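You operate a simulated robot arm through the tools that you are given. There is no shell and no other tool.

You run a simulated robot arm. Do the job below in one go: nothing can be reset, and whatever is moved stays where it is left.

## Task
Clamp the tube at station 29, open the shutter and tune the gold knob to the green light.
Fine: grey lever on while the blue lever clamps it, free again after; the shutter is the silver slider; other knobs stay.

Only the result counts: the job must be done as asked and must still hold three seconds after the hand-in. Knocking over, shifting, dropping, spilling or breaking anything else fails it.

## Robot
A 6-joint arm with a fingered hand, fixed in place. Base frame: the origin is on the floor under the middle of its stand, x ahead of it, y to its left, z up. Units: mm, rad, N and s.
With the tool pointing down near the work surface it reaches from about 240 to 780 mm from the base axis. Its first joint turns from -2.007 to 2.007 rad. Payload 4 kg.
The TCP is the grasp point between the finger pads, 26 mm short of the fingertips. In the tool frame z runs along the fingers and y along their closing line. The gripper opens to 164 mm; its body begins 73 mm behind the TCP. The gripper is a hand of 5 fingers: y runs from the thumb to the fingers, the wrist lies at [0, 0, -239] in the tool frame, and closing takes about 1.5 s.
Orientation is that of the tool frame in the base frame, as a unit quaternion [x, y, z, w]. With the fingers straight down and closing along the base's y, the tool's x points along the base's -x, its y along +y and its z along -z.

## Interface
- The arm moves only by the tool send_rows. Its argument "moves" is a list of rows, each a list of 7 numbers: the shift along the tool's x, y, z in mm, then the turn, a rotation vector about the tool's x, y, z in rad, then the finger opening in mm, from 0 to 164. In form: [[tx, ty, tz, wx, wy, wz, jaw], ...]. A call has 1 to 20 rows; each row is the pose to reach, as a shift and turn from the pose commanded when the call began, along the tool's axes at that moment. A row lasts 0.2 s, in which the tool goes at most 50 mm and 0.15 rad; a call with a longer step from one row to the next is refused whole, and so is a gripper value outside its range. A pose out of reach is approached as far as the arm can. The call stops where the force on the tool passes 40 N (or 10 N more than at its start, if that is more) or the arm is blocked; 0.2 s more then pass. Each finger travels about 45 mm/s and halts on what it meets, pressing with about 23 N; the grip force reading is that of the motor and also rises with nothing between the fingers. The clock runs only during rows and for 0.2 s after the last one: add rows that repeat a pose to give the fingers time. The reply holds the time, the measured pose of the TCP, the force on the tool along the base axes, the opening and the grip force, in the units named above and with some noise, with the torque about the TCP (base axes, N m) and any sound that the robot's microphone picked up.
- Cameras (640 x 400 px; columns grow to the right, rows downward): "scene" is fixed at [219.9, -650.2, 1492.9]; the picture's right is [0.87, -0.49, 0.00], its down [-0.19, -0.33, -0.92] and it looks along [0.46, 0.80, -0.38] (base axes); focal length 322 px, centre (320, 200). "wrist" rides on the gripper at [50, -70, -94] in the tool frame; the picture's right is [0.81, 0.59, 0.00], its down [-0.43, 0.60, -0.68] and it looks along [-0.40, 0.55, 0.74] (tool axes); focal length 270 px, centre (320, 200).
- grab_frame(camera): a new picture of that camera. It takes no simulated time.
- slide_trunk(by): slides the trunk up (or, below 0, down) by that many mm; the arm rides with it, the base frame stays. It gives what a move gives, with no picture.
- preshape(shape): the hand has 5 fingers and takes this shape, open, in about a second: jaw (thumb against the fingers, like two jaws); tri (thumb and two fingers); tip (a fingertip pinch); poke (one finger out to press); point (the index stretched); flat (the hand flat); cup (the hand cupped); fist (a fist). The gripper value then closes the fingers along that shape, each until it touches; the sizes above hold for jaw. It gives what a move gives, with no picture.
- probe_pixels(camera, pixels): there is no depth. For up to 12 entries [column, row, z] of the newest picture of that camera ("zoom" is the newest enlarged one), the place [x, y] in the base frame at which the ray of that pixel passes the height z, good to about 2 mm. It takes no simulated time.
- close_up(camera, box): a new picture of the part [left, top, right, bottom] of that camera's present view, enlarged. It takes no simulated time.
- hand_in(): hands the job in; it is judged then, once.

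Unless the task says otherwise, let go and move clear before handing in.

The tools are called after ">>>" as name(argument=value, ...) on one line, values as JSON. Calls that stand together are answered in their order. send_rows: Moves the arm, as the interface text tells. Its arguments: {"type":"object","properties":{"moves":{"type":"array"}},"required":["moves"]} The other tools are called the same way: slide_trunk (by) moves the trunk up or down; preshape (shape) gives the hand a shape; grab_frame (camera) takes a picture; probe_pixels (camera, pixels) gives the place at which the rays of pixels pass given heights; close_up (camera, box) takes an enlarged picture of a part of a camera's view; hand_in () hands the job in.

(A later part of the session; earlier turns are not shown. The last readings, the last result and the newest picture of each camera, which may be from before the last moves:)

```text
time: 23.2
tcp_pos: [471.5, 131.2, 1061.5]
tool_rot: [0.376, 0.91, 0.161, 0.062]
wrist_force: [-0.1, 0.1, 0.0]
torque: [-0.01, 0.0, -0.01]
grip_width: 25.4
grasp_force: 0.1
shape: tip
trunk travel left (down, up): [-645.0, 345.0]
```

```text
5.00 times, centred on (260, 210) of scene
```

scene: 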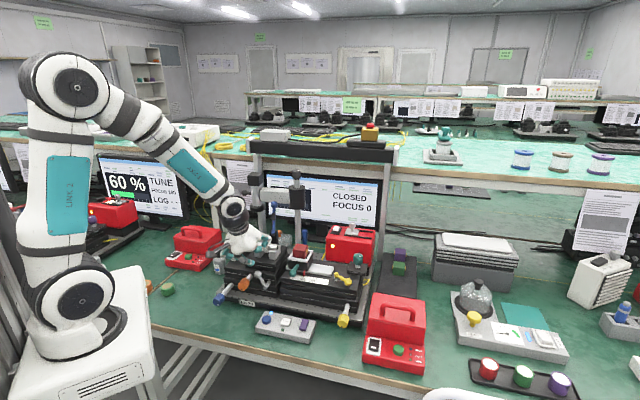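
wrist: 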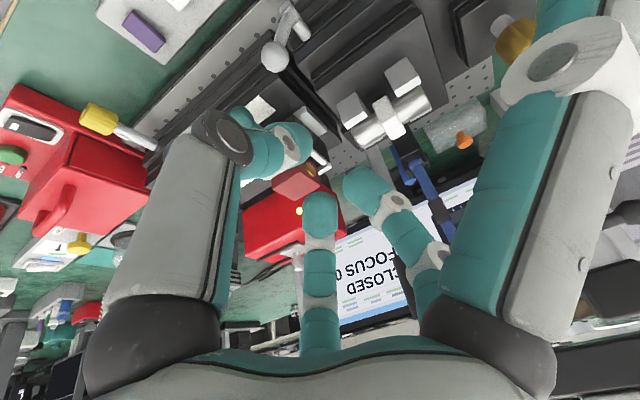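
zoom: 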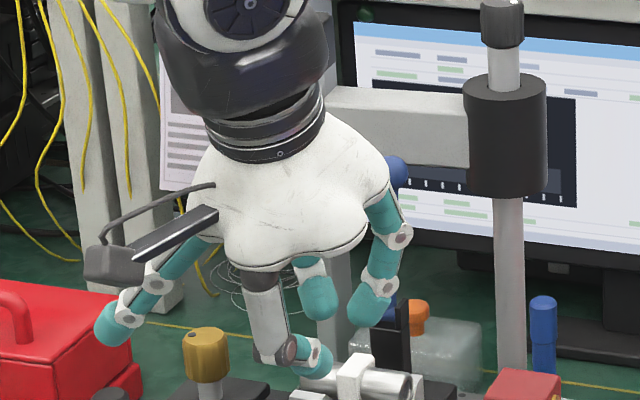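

In tip shape the thumb opposes two fingers near the tool axis, with one digit staying splayed on the +x,+y side. I'll spin the tool by -90° here in the free space so the pinch closes along board u and the splayed digit points to the front-left, away from the boom.

>>> send_rows(moves=[[0, 0, 0, 0, 0, -0.131, 60], [0, 0, 0, 0, 0, -0.262, 60], [0, 0, 0, 0, 0, -0.393, 60], [0, 0, 0, 0, 0, -0.524, 60], [0, 0, 0, 0, 0, -0.654, 60], [0, 0, 0, 0, 0, -0.785, 60], [0, 0, 0, 0, 0, -0.916, 60], [0, 0, 0, 0, 0, -1.047, 60], [0, 0, 0, 0, 0, -1.178, 60], [0, 0, 0, 0, 0, -1.309, 60], [0, 0, 0, 0, 0, -1.44, 60], [0, 0, 0, 0, 0, -1.571, 60], [0, 0, 0, 0, 0, -1.571, 60]])

>>> grab_frame(camera="wrist")

>>> close_up(camera="scene", box=[220, 170, 300, 250])

```text
time: 26.1
tcp_pos: [469.9, 133.8, 1062.4]
tool_rot: [-0.378, 0.91, 0.069, 0.158]
wrist_force: [0.2, 0.7, 0.4]
torque: [-0.02, -0.02, -0.01]
grip_width: 59.8
grasp_force: 0.0
shape: tip
trunk travel left (down, up): [-645.0, 345.0]
```

```text
taken
```

wrist: 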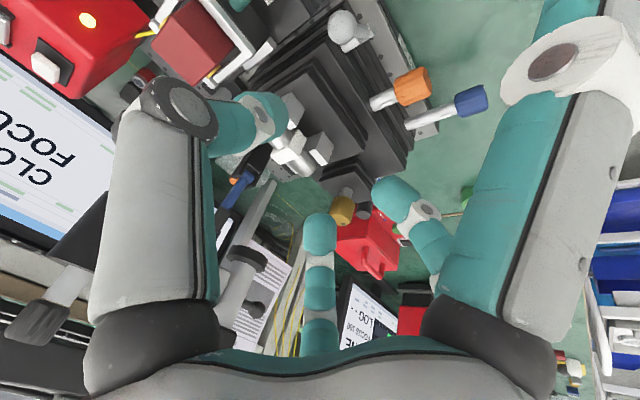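

```text
5.00 times, centred on (260, 210) of scene
```

zoom: 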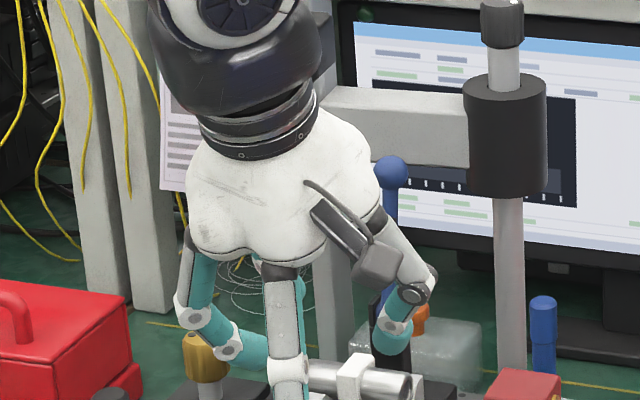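

The tool now closes along u with a 20° tilt. I'll tilt further to about 50° and move to a pre-grasp 77 mm in front of the blue ball to look.

>>> send_rows(moves=[[-20, 4.5, -0.8, 0, -0.105, 0, 60], [-40, 9, -1.6, 0, -0.21, 0, 60], [-60, 13.6, -2.5, 0, -0.314, 0, 60], [-80, 18.2, -3.4, 0, -0.419, 0, 60], [-100.5, 22.7, -4.2, 0, -0.524, 0, 60], [-100.5, 22.7, -4.2, 0, -0.524, 0, 60]])

>>> grab_frame(camera="wrist")

>>> close_up(camera="scene", box=[220, 170, 300, 250])

```text
time: 27.4
tcp_pos: [517.4, 224.5, 1121.1]
tool_rot: [-0.346, 0.841, 0.162, 0.383]
wrist_force: [0.7, -0.6, -0.2]
torque: [-0.03, -0.03, 0.01]
grip_width: 59.7
grasp_force: 0.1
shape: tip
out of reach, approached as far as the arm can: row 5, 6
trunk travel left (down, up): [-645.0, 345.0]
```

```text
taken
```

wrist: 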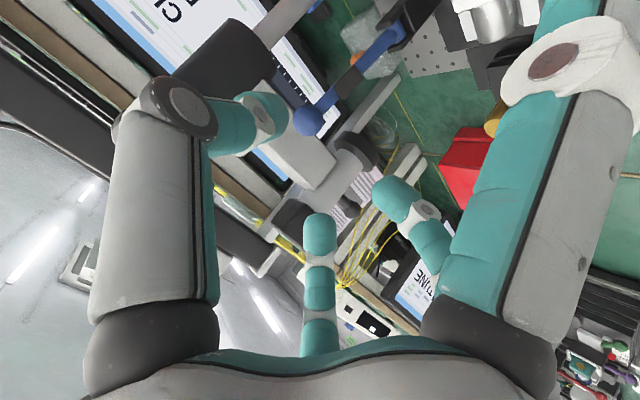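

```text
5.00 times, centred on (260, 210) of scene
```

zoom: 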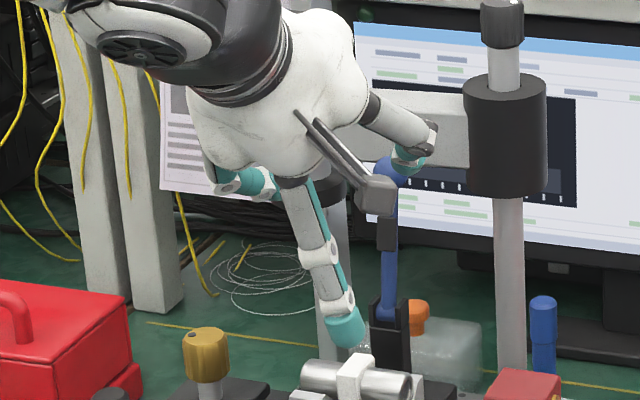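

The 49° tilt was at the arm's limit and the splayed digit hangs low, so I'll reduce to about 20°. Triangulation puts the ball near u=211, v=595, z=1071, and I'll take a pre-grasp position 50 mm in front of it.

>>> send_rows(moves=[[0, 0, 0, 0, 0.12, 0, 60], [0, 0, 0, 0, 0.25, 0, 60], [0, 0, 0, 0, 0.38, 0, 60], [0, 0, 0, 0, 0.506, 0, 60], [3, -2, 16, 0, 0.506, 0, 60], [6.3, -4, 32.4, 0, 0.506, 0, 60], [6.3, -4, 32.4, 0, 0.506, 0, 60]])

>>> grab_frame(camera="wrist")

>>> close_up(camera="scene", box=[220, 170, 300, 250])

```text
time: 29.1
tcp_pos: [533.3, 232.7, 1094.9]
tool_rot: [-0.378, 0.908, 0.072, 0.165]
wrist_force: [-0.6, -0.2, -0.1]
torque: [-0.01, -0.03, -0.01]
grip_width: 59.8
grasp_force: 0.1
shape: tip
trunk travel left (down, up): [-645.0, 345.0]
```

```text
taken
```

wrist: 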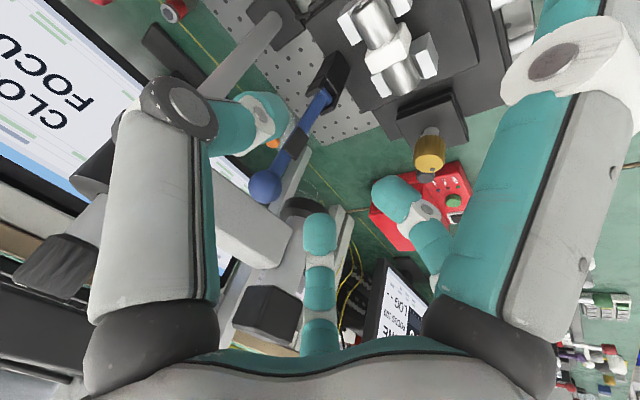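

```text
5.00 times, centred on (260, 210) of scene
```

zoom: 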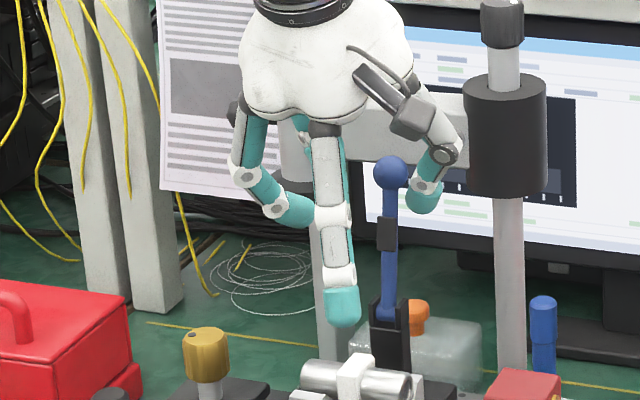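

The ball shows at wrist (265, 187), matching my estimate within about 4 mm. I'll advance most of the way with the fingers straddling it, then look again.

>>> send_rows(moves=[[-10, 0.7, 7.5, 0, 0, 0, 60], [-20, 1.4, 15, 0, 0, 0, 60], [-30, 2.1, 22, 0, 0, 0, 60], [-30, 2.1, 22, 0, 0, 0, 60]])

>>> grab_frame(camera="wrist")

>>> close_up(camera="scene", box=[240, 170, 300, 230])

```text
time: 30.1
tcp_pos: [557.3, 261.7, 1084.6]
tool_rot: [-0.378, 0.908, 0.072, 0.165]
wrist_force: [-3.0, 1.8, 0.4]
torque: [-0.09, -0.11, 0.36]
grip_width: 59.8
grasp_force: 0.0
shape: tip
trunk travel left (down, up): [-645.0, 345.0]
```

```text
taken
```

wrist: 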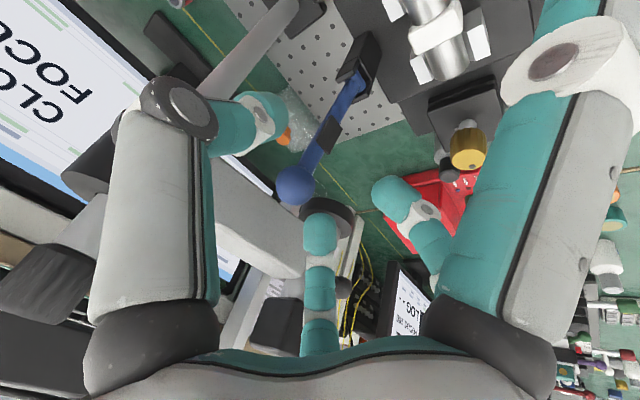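

```text
6.67 times, centred on (270, 200) of scene
```

zoom: 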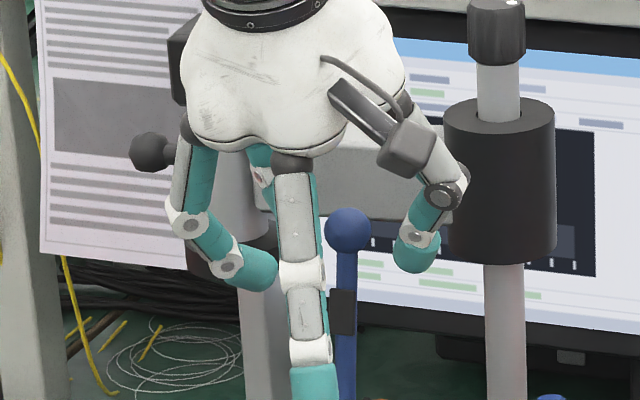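

There's a small force (-3, 1.8) and a torque of 0.36 that I can't place, so something may be touching. I'll hold still for one row and re-read before going on.

>>> send_rows(moves=[[0, 0, 0, 0, 0, 0, 60], [0, 0, 0, 0, 0, 0, 60]])

>>> close_up(camera="wrist", box=[180, 120, 420, 330])

>>> close_up(camera="scene", box=[230, 120, 330, 220])

```text
time: 30.6
tcp_pos: [557.5, 261.2, 1085.0]
tool_rot: [-0.379, 0.908, 0.072, 0.164]
wrist_force: [-2.6, 2.4, -1.2]
torque: [-0.15, -0.03, 0.4]
grip_width: 59.9
grasp_force: 0.0
shape: tip
trunk travel left (down, up): [-645.0, 345.0]
```

```text
1.90 times, centred on (300, 225) of wrist
```

zoom: 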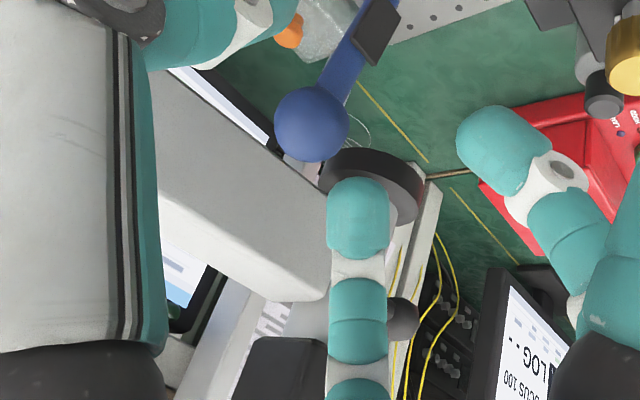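

```text
4.00 times, centred on (280, 170) of scene
```

zoom: 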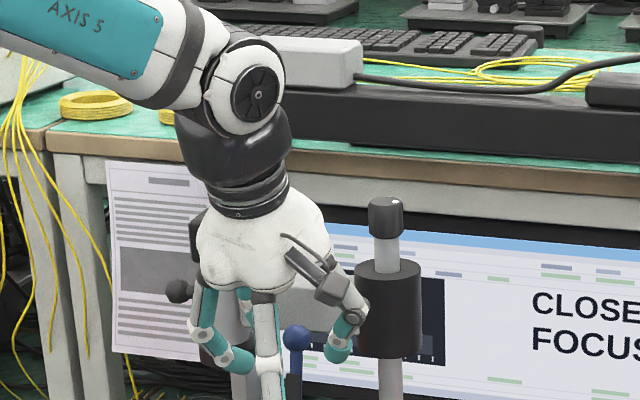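

The force persists (about 3.5 N toward -u, contact roughly 110 mm behind the TCP), so part of the hand is touching the microscope stand. I'll back off along the approach path and see when the contact clears.

>>> send_rows(moves=[[10, -0.7, -7.5, 0, 0, 0, 60], [20, -1.4, -15, 0, 0, 0, 60], [20, -1.4, -15, 0, 0, 0, 60]])

>>> close_up(camera="scene", box=[240, 170, 300, 230])

>>> close_up(camera="wrist", box=[0, 60, 240, 270])

```text
time: 31.4
tcp_pos: [542.1, 242.5, 1089.2]
tool_rot: [-0.377, 0.908, 0.072, 0.166]
wrist_force: [1.4, 0.5, -0.9]
torque: [-0.03, -0.01, -0.01]
grip_width: 59.6
grasp_force: 0.1
shape: tip
trunk travel left (down, up): [-645.0, 345.0]
```

```text
6.67 times, centred on (270, 200) of scene
```

zoom: 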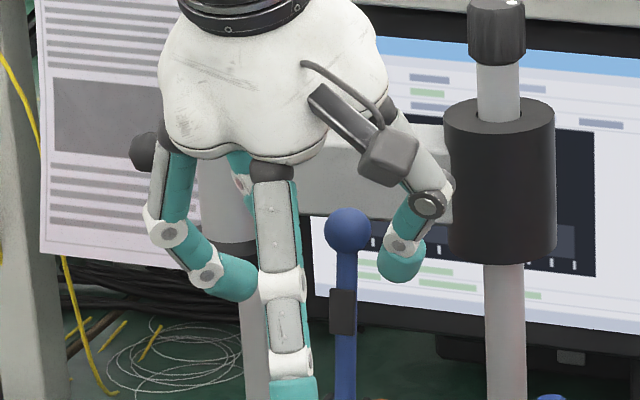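

```text
1.90 times, centred on (120, 165) of wrist
```

zoom: 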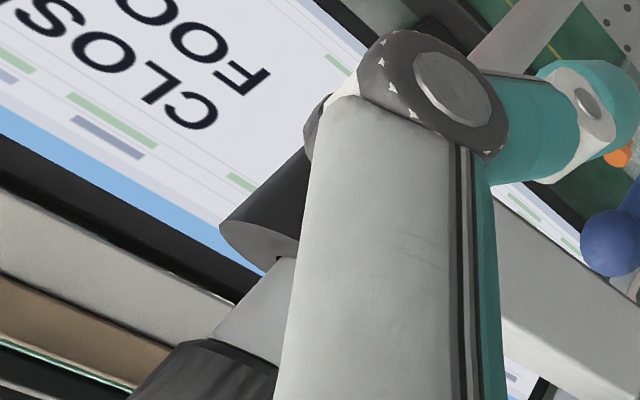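

The contact cleared after backing off, so some hidden digit of the open hand was touching the stand. I'll use the compact poke shape instead and hook the ball from its upper rear side. First I'll retreat to the front and up.

>>> send_rows(moves=[[18, 0, -32, 0, 0, 0, 60], [36, 0, -64, 0, 0, 0, 60], [54.7, 0, -95.5, 0, 0, 0, 60], [54.7, 0, -95.5, 0, 0, 0, 60]])

>>> preshape(shape="poke")

>>> grab_frame(camera="wrist")

>>> close_up(camera="scene", box=[210, 150, 310, 230])

```text
time: 32.5
tcp_pos: [481.6, 182.5, 1160.6]
tool_rot: [-0.377, 0.909, 0.072, 0.165]
wrist_force: [-0.6, -0.3, -0.3]
torque: [0.02, 0.01, -0.01]
grip_width: 59.6
grasp_force: 0.0
shape: tip
trunk travel left (down, up): [-645.0, 345.0]
```

```text
time: 33.4
tcp_pos: [480.1, 184.0, 1160.7]
tool_rot: [-0.377, 0.908, 0.073, 0.166]
wrist_force: [0.2, -0.1, -0.3]
torque: [0.02, -0.01, 0.04]
grip_width: 0.0
grasp_force: 0.0
shape: poke
trunk travel left (down, up): [-645.0, 345.0]
```

```text
taken
```

wrist: 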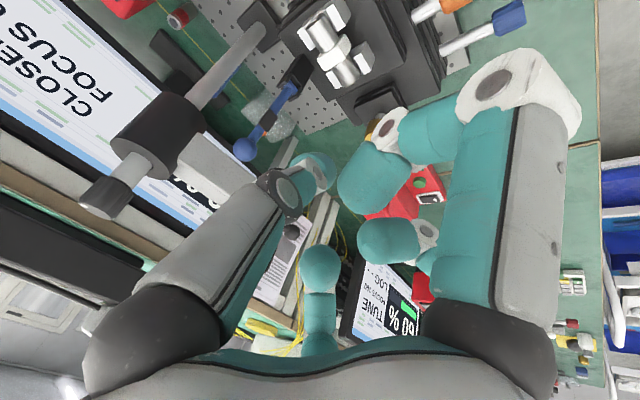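

```text
5.00 times, centred on (260, 190) of scene
```

zoom: 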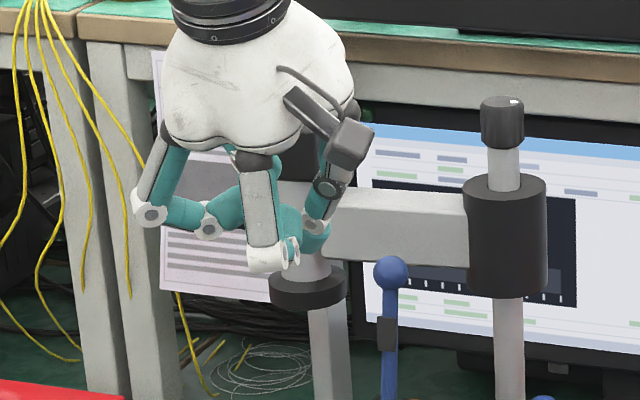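

This view shows the ball at wrist (245, 148), with the clamp and bar unobstructed. I'll enlarge it and probe to pin down the gap between ball and bar.

>>> close_up(camera="wrist", box=[80, 70, 320, 220])

>>> probe_pixels(camera="wrist", pixels=[[245, 148, 1060], [245, 148, 1080]])

>>> probe_pixels(camera="scene", pixels=[[274.4, 204.4, 1060], [274.4, 204.4, 1080], [297.4, 207.6, 1045], [297, 187, 1110], [275, 203.5, 1060], [275, 191, 1100]])

```text
2.67 times, centred on (200, 145) of wrist
```

zoom: 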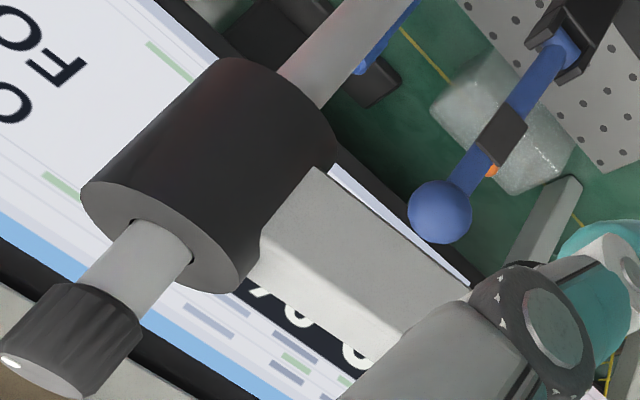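

```text
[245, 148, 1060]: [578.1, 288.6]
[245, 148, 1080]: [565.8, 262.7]
```

```text
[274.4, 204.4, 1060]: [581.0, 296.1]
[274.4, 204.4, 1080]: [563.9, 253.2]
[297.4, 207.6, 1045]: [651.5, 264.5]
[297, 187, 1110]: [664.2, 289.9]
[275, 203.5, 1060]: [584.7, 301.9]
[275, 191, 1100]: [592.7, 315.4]
```

The ball is at (u=210, v=598.5, z=1070.5) and the bar front is at v≈643, so the gap is about 33 mm. I'll spin the tool back by +90° so the poke finger leans from front-top toward the back, then hook the ball.

>>> send_rows(moves=[[0, 0, 0, 0, 0, 0.131, 164], [0, 0, 0, 0, 0, 0.262, 164], [0, 0, 0, 0, 0, 0.393, 164], [0, 0, 0, 0, 0, 0.524, 164], [0, 0, 0, 0, 0, 0.654, 164], [0, 0, 0, 0, 0, 0.785, 164], [0, 0, 0, 0, 0, 0.916, 164], [0, 0, 0, 0, 0, 1.047, 164], [0, 0, 0, 0, 0, 1.178, 164], [0, 0, 0, 0, 0, 1.309, 164], [0, 0, 0, 0, 0, 1.44, 164], [0, 0, 0, 0, 0, 1.571, 164], [0, 0, 0, 0, 0, 1.571, 164]])

>>> grab_frame(camera="wrist")

>>> close_up(camera="scene", box=[210, 150, 310, 230])

```text
time: 36.1
tcp_pos: [481.8, 182.4, 1161.3]
tool_rot: [0.376, 0.909, 0.169, 0.066]
wrist_force: [0.2, 0.5, -0.8]
torque: [-0.02, 0.02, -0.02]
grip_width: 0.0
grasp_force: 0.0
shape: poke
trunk travel left (down, up): [-645.0, 345.0]
```

```text
taken
```

wrist: 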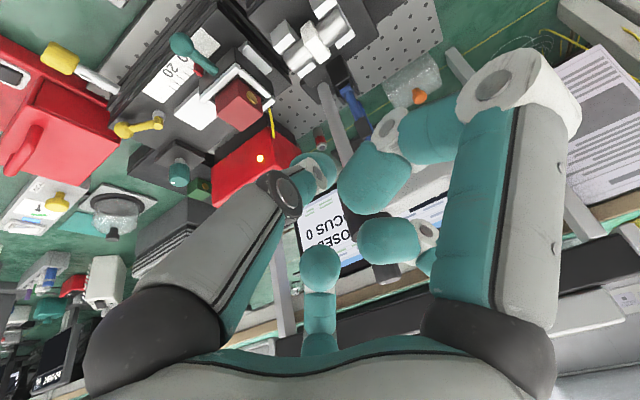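

```text
5.00 times, centred on (260, 190) of scene
```

zoom: 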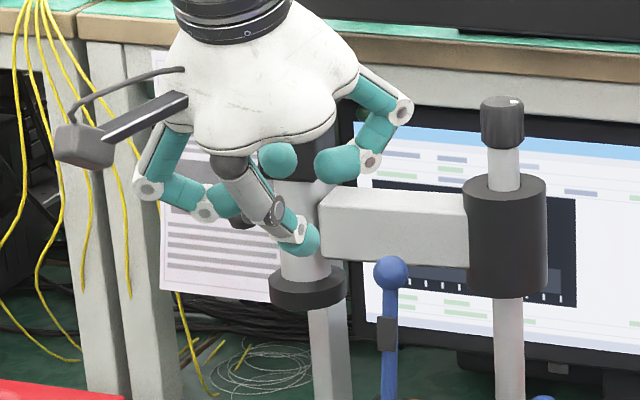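

In this shape one digit's knuckle would hit the stand post at this yaw, so I'll turn the hand by -60° about its axis. That puts the curled digits over the clear span of the bar; then I'll move up behind the ball from above.

>>> send_rows(moves=[[0, 0, 0, 0, 0, -0.131, 164], [0, 0, 0, 0, 0, -0.262, 164], [0, 0, 0, 0, 0, -0.393, 164], [0, 0, 0, 0, 0, -0.524, 164], [0, 0, 0, 0, 0, -0.654, 164], [0, 0, 0, 0, 0, -0.785, 164], [0, 0, 0, 0, 0, -0.916, 164], [0, 0, 0, 0, 0, -1.047, 164], [0, 0, 0, 0, 0, -1.047, 164]])

>>> grab_frame(camera="wrist")

>>> close_up(camera="scene", box=[210, 150, 310, 230])

```text
time: 38.1
tcp_pos: [480.8, 181.5, 1161.1]
tool_rot: [-0.13, 0.975, 0.113, 0.141]
wrist_force: [0.5, 0.4, 0.5]
torque: [0.0, 0.0, 0.0]
grip_width: 0.0
grasp_force: 0.1
shape: poke
trunk travel left (down, up): [-645.0, 345.0]
```

```text
taken
```

wrist: 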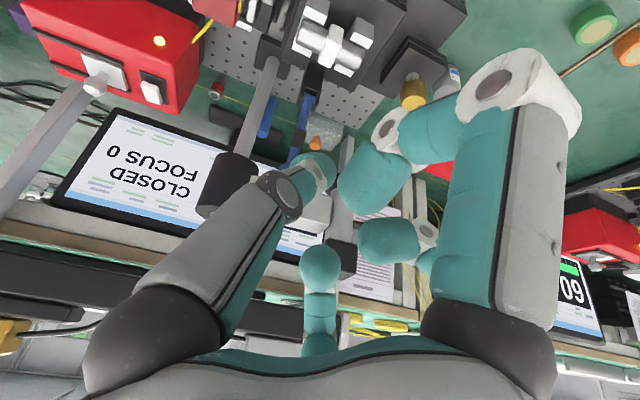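

```text
5.00 times, centred on (260, 190) of scene
```

zoom: 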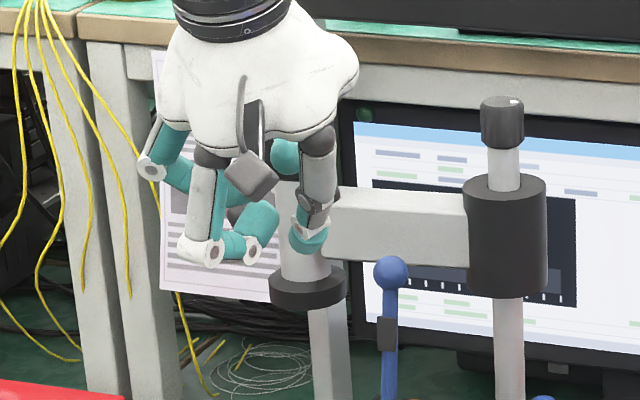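

The view shows the hand oriented as planned, with the thumb tip near scene zoom (310, 240). I'll move back over the ball at z≈1170, above the bar.

>>> send_rows(moves=[[-30, 19.8, 11, 0, 0, 0, 164], [-60, 39.6, 22, 0, 0, 0, 164], [-90, 59.4, 33, 0, 0, 0, 164], [-120.4, 79.2, 44.1, 0, 0, 0, 164], [-120.4, 79.2, 44.1, 0, 0, 0, 164]])

>>> grab_frame(camera="wrist")

>>> close_up(camera="scene", box=[230, 130, 320, 220])

```text
time: 39.4
tcp_pos: [580.9, 297.8, 1168.8]
tool_rot: [-0.129, 0.975, 0.112, 0.142]
wrist_force: [0.6, -0.2, -0.4]
torque: [-0.03, -0.02, 0.0]
grip_width: 0.2
grasp_force: 0.1
shape: poke
trunk travel left (down, up): [-645.0, 345.0]
```

```text
taken
```

wrist: 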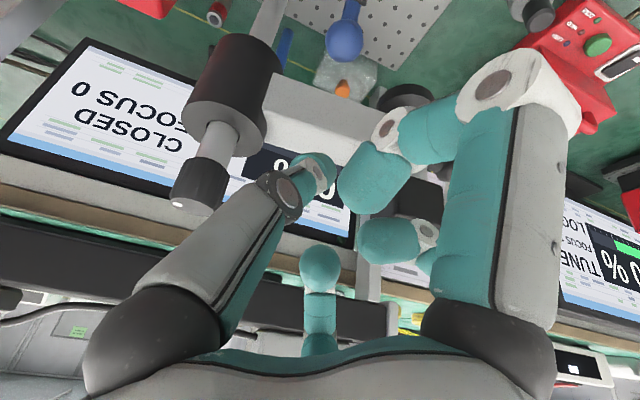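

```text
4.44 times, centred on (275, 175) of scene
```

zoom: 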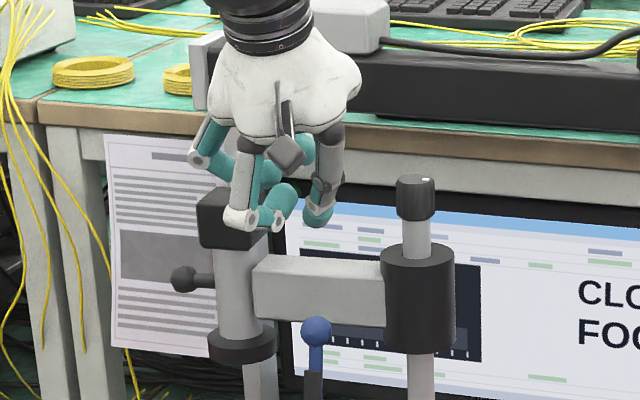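

The hand is over the ball with no contact. The wrist view now shows the ball at (344, 40) and the bar directly, so I'll enlarge it to measure the gap.

>>> close_up(camera="wrist", box=[200, 0, 440, 150])

>>> close_up(camera="scene", box=[250, 160, 310, 220])

```text
2.67 times, centred on (320, 75) of wrist
```

zoom: 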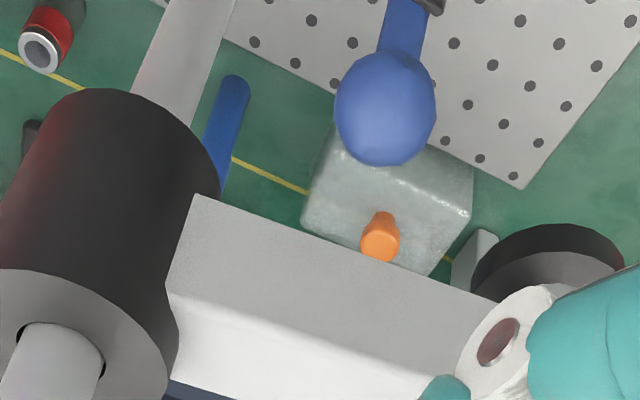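

```text
6.67 times, centred on (280, 190) of scene
```

zoom: 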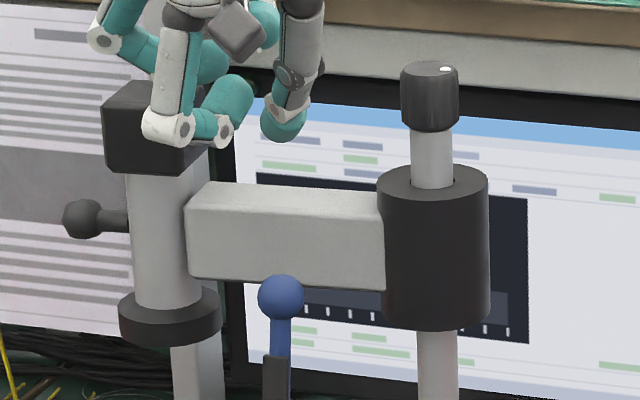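

>>> probe_pixels(camera="wrist", pixels=[[327.5, 121.1, 1090], [327.5, 121.1, 1110], [344.4, 97.9, 1045], [344.4, 97.9, 1065], [344.75, 40.1, 1060], [344.75, 40.1, 1080]])

>>> probe_pixels(camera="scene", pixels=[[275.5, 191.95, 1090], [275.5, 191.95, 1110], [274, 202.6, 1045], [274, 202.6, 1065], [274.25, 204.5, 1060], [274.25, 204.5, 1080]])

```text
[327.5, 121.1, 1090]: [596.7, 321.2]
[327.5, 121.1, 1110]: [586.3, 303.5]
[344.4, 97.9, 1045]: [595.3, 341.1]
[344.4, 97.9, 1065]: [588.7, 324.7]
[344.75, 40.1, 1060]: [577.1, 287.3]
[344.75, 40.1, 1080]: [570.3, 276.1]
```

```text
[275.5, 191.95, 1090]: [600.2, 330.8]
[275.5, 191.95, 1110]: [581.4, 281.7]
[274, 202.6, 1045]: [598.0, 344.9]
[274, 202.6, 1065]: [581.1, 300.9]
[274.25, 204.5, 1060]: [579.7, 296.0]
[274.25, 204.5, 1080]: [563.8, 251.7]
```

The ball triangulates to about (u=207, v=603, z=1068), the bar front is at v≈646 and its top is near z=1094. There's room for the fingertip behind the ball, so I'll descend 48 mm and check.

>>> send_rows(moves=[[4.9, -2.9, 15, 0, 0, 0, 164], [9.7, -5.9, 29.9, 0, 0, 0, 164], [14.6, -8.8, 44.9, 0, 0, 0, 164], [14.6, -8.8, 44.9, 0, 0, 0, 164]])

>>> close_up(camera="scene", box=[250, 160, 310, 220])

>>> grab_frame(camera="wrist")

```text
time: 40.4
tcp_pos: [580.1, 296.3, 1123.2]
tool_rot: [-0.13, 0.975, 0.113, 0.14]
wrist_force: [0.2, -0.4, 0.0]
torque: [0.01, -0.02, 0.0]
grip_width: 0.0
grasp_force: 0.0
shape: poke
trunk travel left (down, up): [-645.0, 345.0]
```

```text
6.67 times, centred on (280, 190) of scene
```

zoom: 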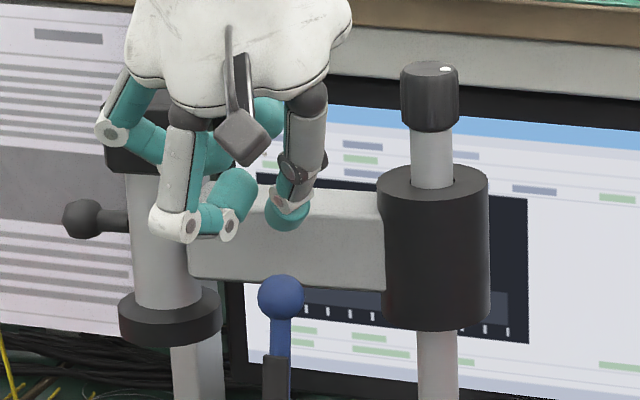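

```text
taken
```

wrist: 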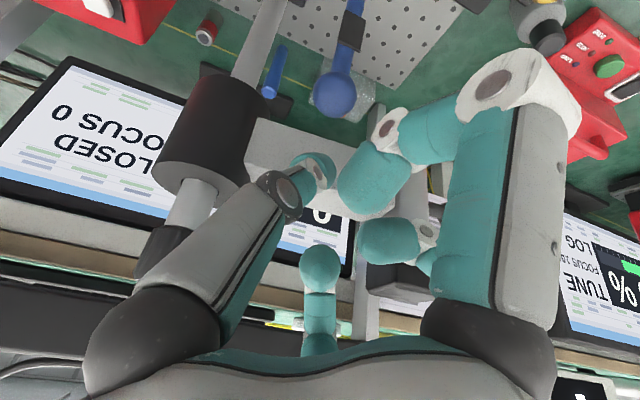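

No contact, and the fingertip is above and behind the ball as intended. I'll descend the last 22 mm slowly.

>>> send_rows(moves=[[2.2, -1.3, 6.9, 0, 0, 0, 164], [4.5, -2.7, 13.7, 0, 0, 0, 164], [6.7, -4, 20.6, 0, 0, 0, 164], [6.7, -4, 20.6, 0, 0, 0, 164]])

>>> close_up(camera="scene", box=[250, 160, 310, 220])

>>> close_up(camera="wrist", box=[220, 40, 440, 260])

```text
time: 41.4
tcp_pos: [580.3, 293.8, 1099.8]
tool_rot: [-0.13, 0.975, 0.113, 0.141]
wrist_force: [0.4, -0.5, -0.2]
torque: [0.0, 0.0, 0.06]
grip_width: 0.0
grasp_force: 0.1
shape: poke
trunk travel left (down, up): [-645.0, 345.0]
```

```text
6.67 times, centred on (280, 190) of scene
```

zoom: 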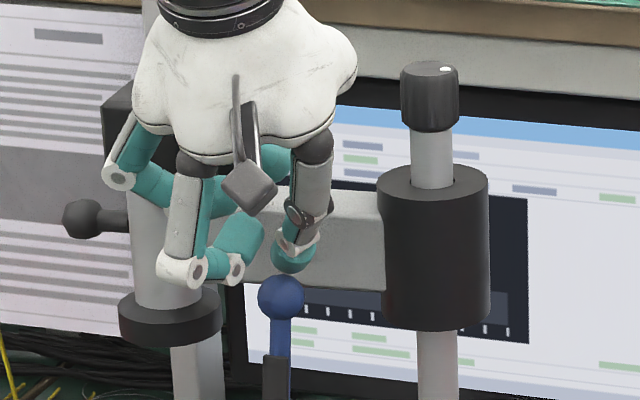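

```text
1.82 times, centred on (330, 150) of wrist
```

zoom: 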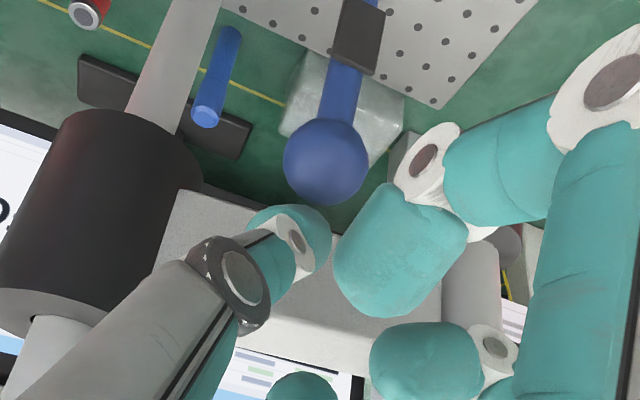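

The fingertip is right behind the ball with about 1 mm of clearance and no contact force. I'll start dragging it forward along the lever's arc and check that the lever follows.

>>> send_rows(moves=[[2.8, -1.6, 0.3, 0, 0, 0, 164], [6.7, -3.8, -2.2, 0, 0, 0, 164], [10.6, -6, -4.6, 0, 0, 0, 164], [14.8, -8.4, -7.2, 0, 0, 0, 164], [19, -10.8, -9.8, 0, 0, 0, 164], [23.3, -13.3, -11.4, 0, 0, 0, 164], [27.7, -15.8, -13, 0, 0, 0, 164], [32, -18.3, -14.5, 0, 0, 0, 164], [36.4, -20.8, -16, 0, 0, 0, 164]])

>>> close_up(camera="scene", box=[250, 160, 310, 220])

>>> grab_frame(camera="wrist")

```text
time: 43.4
tcp_pos: [549.7, 261.9, 1099.5]
tool_rot: [-0.129, 0.975, 0.113, 0.141]
wrist_force: [1.1, 0.3, 0.1]
torque: [0.02, -0.01, -0.01]
grip_width: 0.0
grasp_force: 0.0
shape: poke
trunk travel left (down, up): [-645.0, 345.0]
```

```text
6.67 times, centred on (280, 190) of scene
```

zoom: 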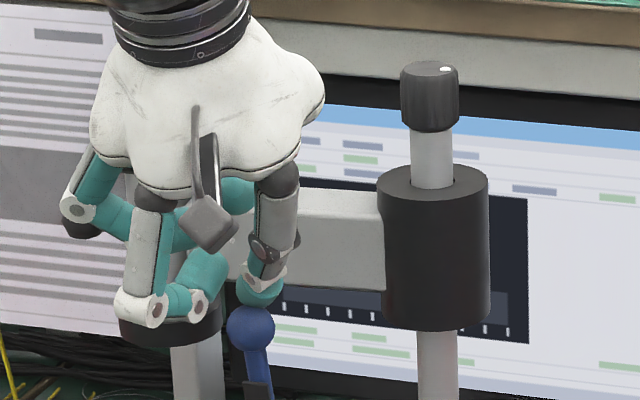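

```text
taken
```

wrist: 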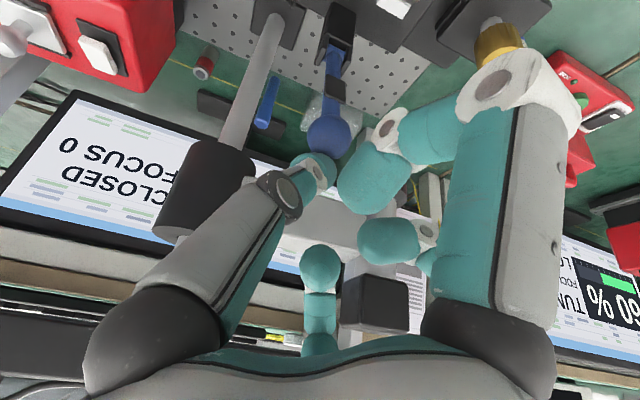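

The lever follows, with the ball now at scene zoom (250, 327) and almost no resistance. I'll continue along the arc to about 70° forward.

>>> send_rows(moves=[[9.2, -5.3, -1.2, 0, 0, 0, 164], [18.4, -10.6, -2.3, 0, 0, 0, 164], [27.6, -15.8, -2, 0, 0, 0, 164], [36.7, -21.1, -0.6, 0, 0, 0, 164], [45.6, -26.3, 1.9, 0, 0, 0, 164], [54, -31.1, 5.4, 0, 0, 0, 164], [62.3, -35.9, 9.6, 0, 0, 0, 164], [70.1, -40.4, 14.8, 0, 0, 0, 164], [76.4, -44.2, 19.7, 0, 0, 0, 164], [82.3, -47.6, 25.1, 0, 0, 0, 164]])

>>> close_up(camera="scene", box=[225, 190, 305, 250])

>>> grab_frame(camera="wrist")

```text
time: 45.5
tcp_pos: [493.4, 207.6, 1043.8]
tool_rot: [-0.129, 0.975, 0.113, 0.141]
wrist_force: [0.6, -0.6, -0.5]
torque: [0.02, -0.02, 0.02]
grip_width: 0.0
grasp_force: 0.0
shape: poke
trunk travel left (down, up): [-645.0, 345.0]
```

```text
6.67 times, centred on (265, 220) of scene
```

zoom: 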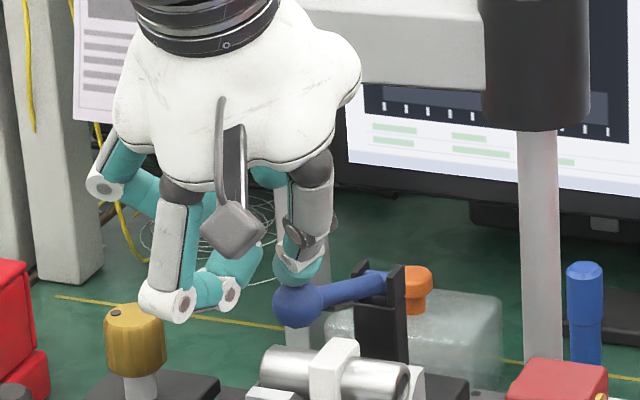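

```text
taken
```

wrist: 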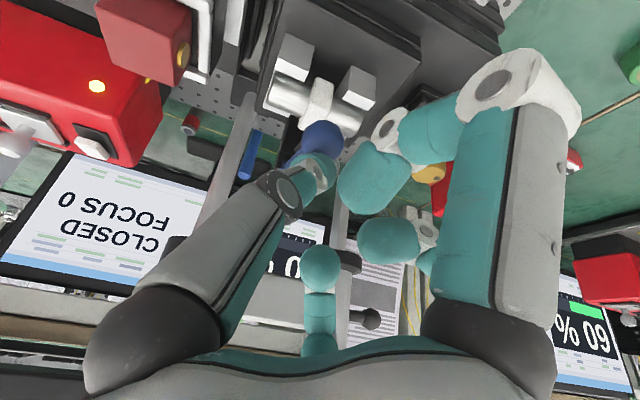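

The lever is about 70° forward, its ball at zoom (300, 303), coming down over the tube. I'll keep following the arc down until it clamps or the force limit stops me.

>>> send_rows(moves=[[2.8, -1.6, 3, 0, 0, 0, 164], [5.6, -3.3, 5.9, 0, 0, 0, 164], [8, -4.7, 9.1, 0, 0, 0, 164], [10.4, -6.1, 12.4, 0, 0, 0, 164], [12.7, -7.5, 15.9, 0, 0, 0, 164], [15, -8.8, 19.3, 0, 0, 0, 164], [17, -10, 22.9, 0, 0, 0, 164], [19.1, -11.2, 26.5, 0, 0, 0, 164], [20.8, -12.2, 30.3, 0, 0, 0, 164], [22.6, -13.3, 34.1, 0, 0, 0, 164]])

>>> close_up(camera="scene", box=[225, 210, 305, 270])

>>> grab_frame(camera="wrist")

```text
time: 47.8
tcp_pos: [484.5, 198.0, 1003.8]
tool_rot: [-0.128, 0.975, 0.113, 0.143]
wrist_force: [0.1, -2.3, 8.6]
torque: [0.09, -0.06, -0.01]
grip_width: 0.2
grasp_force: 0.1
shape: poke
trunk travel left (down, up): [-645.0, 345.0]
```

```text
6.67 times, centred on (265, 240) of scene
```

zoom: 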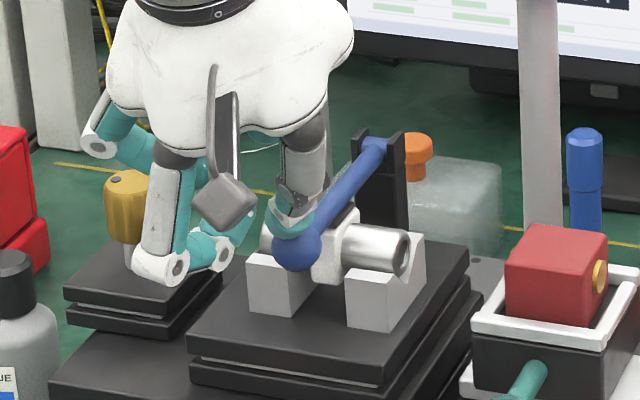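

```text
taken
```

wrist: 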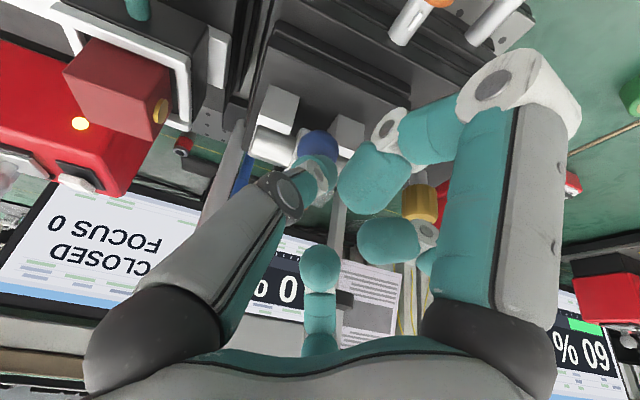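

The lever is nearly horizontal with its ball at zoom (297, 250), and resistance has begun (8.6 N). I'll press straight down further in small steps to finish the clamp.

>>> send_rows(moves=[[0.6, -0.4, 1.9, 0, 0, 0, 164], [1.2, -0.7, 3.7, 0, 0, 0, 164], [1.8, -1.1, 5.6, 0, 0, 0, 164], [2.4, -1.5, 7.5, 0, 0, 0, 164], [3, -1.8, 9.4, 0, 0, 0, 164], [3.6, -2.2, 11.2, 0, 0, 0, 164], [4.3, -2.6, 13.1, 0, 0, 0, 164]])

>>> close_up(camera="scene", box=[225, 210, 305, 270])

```text
time: 49.4
tcp_pos: [483.7, 195.2, 990.8]
tool_rot: [-0.129, 0.975, 0.113, 0.143]
wrist_force: [-6.3, 0.5, 34.2]
torque: [0.36, -0.14, 0.07]
grip_width: 0.0
grasp_force: 0.1
shape: poke
trunk travel left (down, up): [-645.0, 345.0]
```

```text
6.67 times, centred on (265, 240) of scene
```

zoom: 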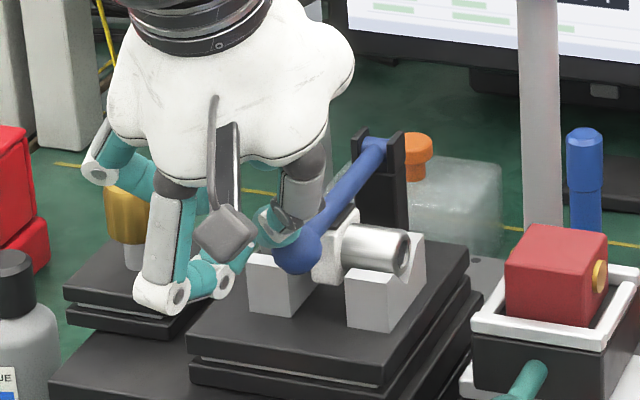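

At 34 N the ball has barely moved, so the lever seems to be seated horizontally (ball near z≈974). I'll lift off and see whether it stays down.

>>> send_rows(moves=[[-1.5, 0.9, -4.7, 0, 0, 0, 164], [-6.1, 3.7, -18.7, 0, 0, 0, 164], [-15.2, 9.2, -46.8, 0, 0, 0, 164], [-27, 16, -84, 0, 0, 0, 164], [-27, 16, -84, 0, 0, 0, 164]])

>>> close_up(camera="scene", box=[225, 210, 305, 270])

>>> grab_frame(camera="wrist")

```text
time: 50.5
tcp_pos: [485.8, 197.3, 1078.9]
tool_rot: [-0.129, 0.975, 0.113, 0.14]
wrist_force: [-0.1, -0.6, 0.9]
torque: [0.0, -0.01, 0.02]
grip_width: 0.0
grasp_force: 0.2
shape: poke
trunk travel left (down, up): [-645.0, 345.0]
```

```text
6.67 times, centred on (265, 240) of scene
```

zoom: 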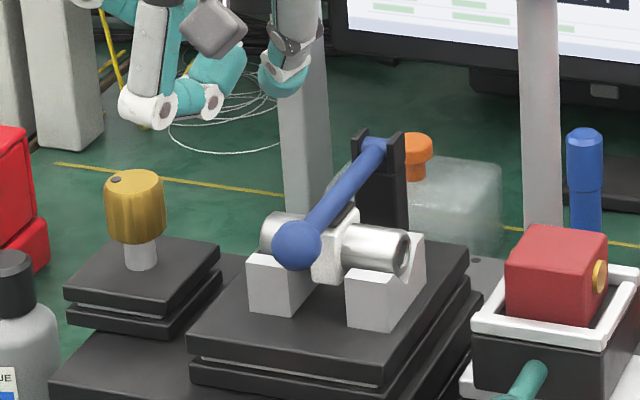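

```text
taken
```

wrist: 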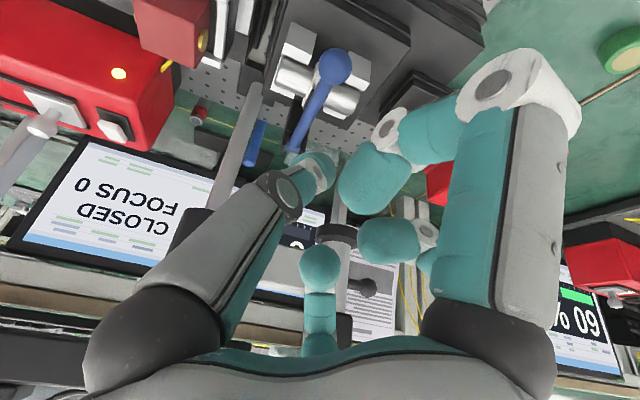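

The lever stays down, with its ball at zoom (297, 245). I'll look closer at how it sits on the tube collar.

>>> close_up(camera="wrist", box=[230, 0, 430, 160])

>>> close_up(camera="scene", box=[245, 225, 295, 265])

>>> close_up(camera="scene", box=[200, 160, 400, 330])

```text
2.50 times, centred on (330, 80) of wrist
```

zoom: 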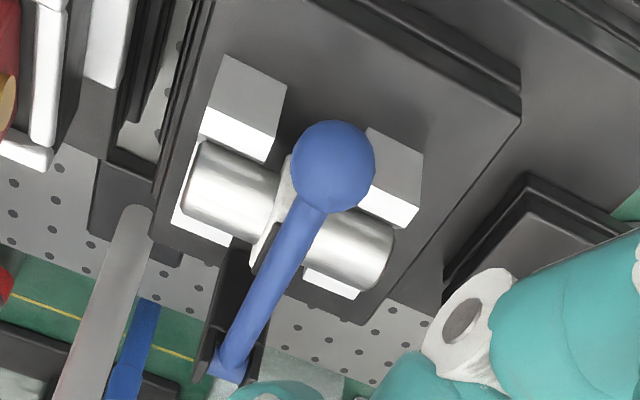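

```text
10.00 times, centred on (270, 245) of scene
```

zoom: 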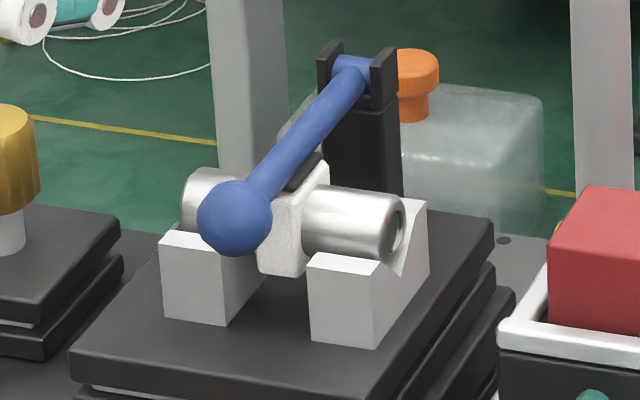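

```text
2.35 times, centred on (300, 245) of scene
```

zoom: 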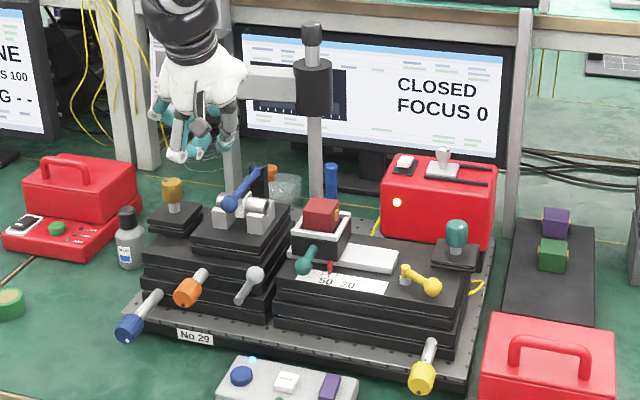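

The pad rests on the tube collar and the blue lever holds, so next I'll free the grey lever. Its ball is now near (u=264, v=443, z=904); I'll keep this hand yaw, which avoids the teal lever at u≈325, and come down on the ball's right side.

>>> send_rows(moves=[[0.4, -32.5, -6.5, 0, 0, 0, 164], [0.8, -65, -13, 0, 0, 0, 164], [1.2, -97.4, -19.5, 0, 0, 0, 164], [13.2, -104.7, 17.4, 0, 0, 0, 164], [25.2, -111.9, 54.4, 0, 0, 0, 164], [25.2, -111.9, 54.4, 0, 0, 0, 164]])

>>> grab_frame(camera="wrist")

>>> close_up(camera="scene", box=[225, 230, 321, 302])

```text
time: 52.0
tcp_pos: [506.0, 101.6, 1000.1]
tool_rot: [-0.13, 0.975, 0.113, 0.141]
wrist_force: [0.4, -0.3, 1.2]
torque: [0.01, -0.01, 0.03]
grip_width: 0.2
grasp_force: 0.0
shape: poke
trunk travel left (down, up): [-645.0, 345.0]
```

```text
taken
```

wrist: 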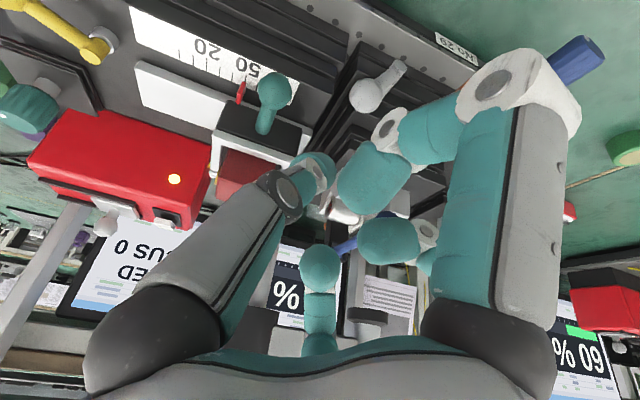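

```text
5.56 times, centred on (273, 266) of scene
```

zoom: 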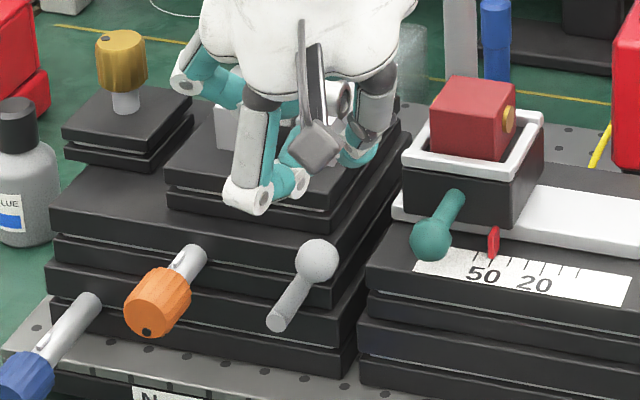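

The grey ball at wrist (367, 95) triangulates to about (265, 438, 909). I'll descend so the fingertip is just to its right.

>>> send_rows(moves=[[4.4, -2.9, 19.2, 0, 0, 0, 164], [8.7, -5.7, 38.3, 0, 0, 0, 164], [13, -8.5, 57.5, 0, 0, 0, 164], [17.4, -11.4, 76.6, 0, 0, 0, 164], [17.4, -11.4, 76.6, 0, 0, 0, 164]])

>>> grab_frame(camera="wrist")

>>> close_up(camera="scene", box=[225, 230, 321, 302])

```text
time: 53.1
tcp_pos: [512.0, 106.0, 920.6]
tool_rot: [-0.128, 0.975, 0.113, 0.14]
wrist_force: [0.3, 0.1, 0.1]
torque: [0.0, 0.01, -0.03]
grip_width: 0.0
grasp_force: 0.1
shape: poke
trunk travel left (down, up): [-645.0, 345.0]
```

```text
taken
```

wrist: 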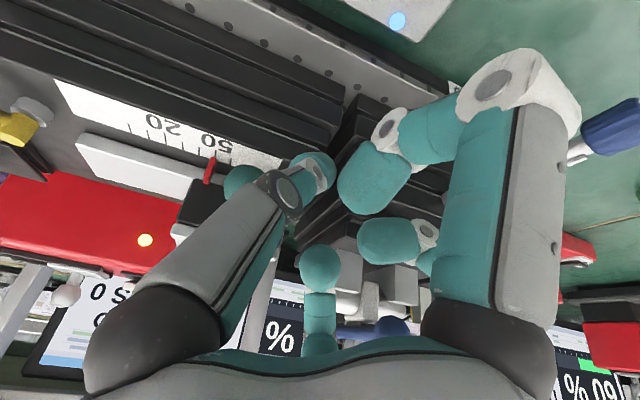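

```text
5.56 times, centred on (273, 266) of scene
```

zoom: 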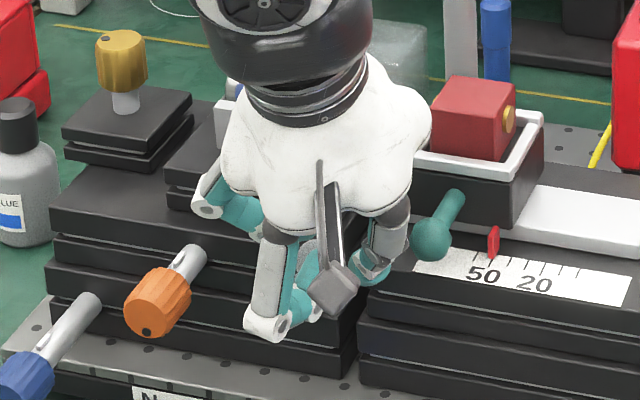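

No contact, and the fingertip (zoom (372, 270)) is to the right of the grey ball. I'll push it left in small steps.

>>> send_rows(moves=[[2.5, 4.3, 0, 0, 0, 0, 164], [5, 8.7, 0, 0, 0, 0, 164], [7.5, 13, 0, 0, 0, 0, 164], [10, 17.3, 0, 0, 0, 0, 164], [12.5, 21.7, 0, 0, 0, 0, 164], [15, 26, 0, 0, 0, 0, 164]])

>>> close_up(camera="scene", box=[225, 230, 321, 302])

>>> grab_frame(camera="wrist")

```text
time: 54.5
tcp_pos: [489.7, 125.4, 918.6]
tool_rot: [-0.13, 0.975, 0.113, 0.141]
wrist_force: [0.0, -1.5, 0.6]
torque: [0.0, -0.01, 0.04]
grip_width: 0.1
grasp_force: 0.0
shape: poke
trunk travel left (down, up): [-645.0, 345.0]
```

```text
5.56 times, centred on (273, 266) of scene
```

zoom: 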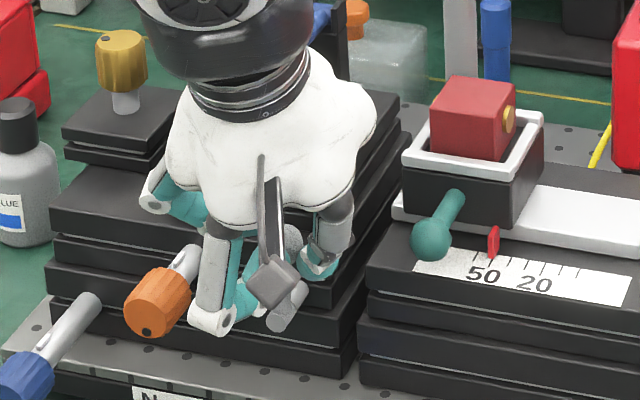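

```text
taken
```

wrist: 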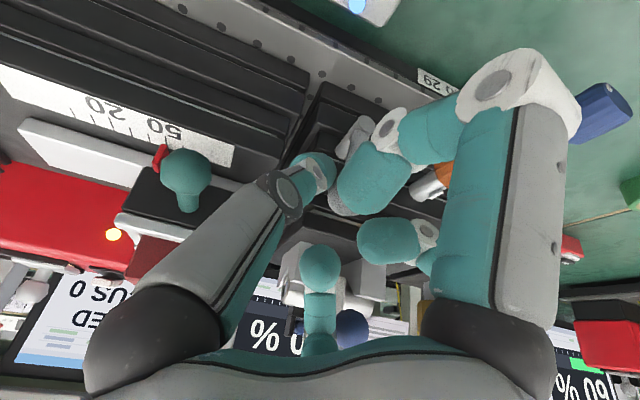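

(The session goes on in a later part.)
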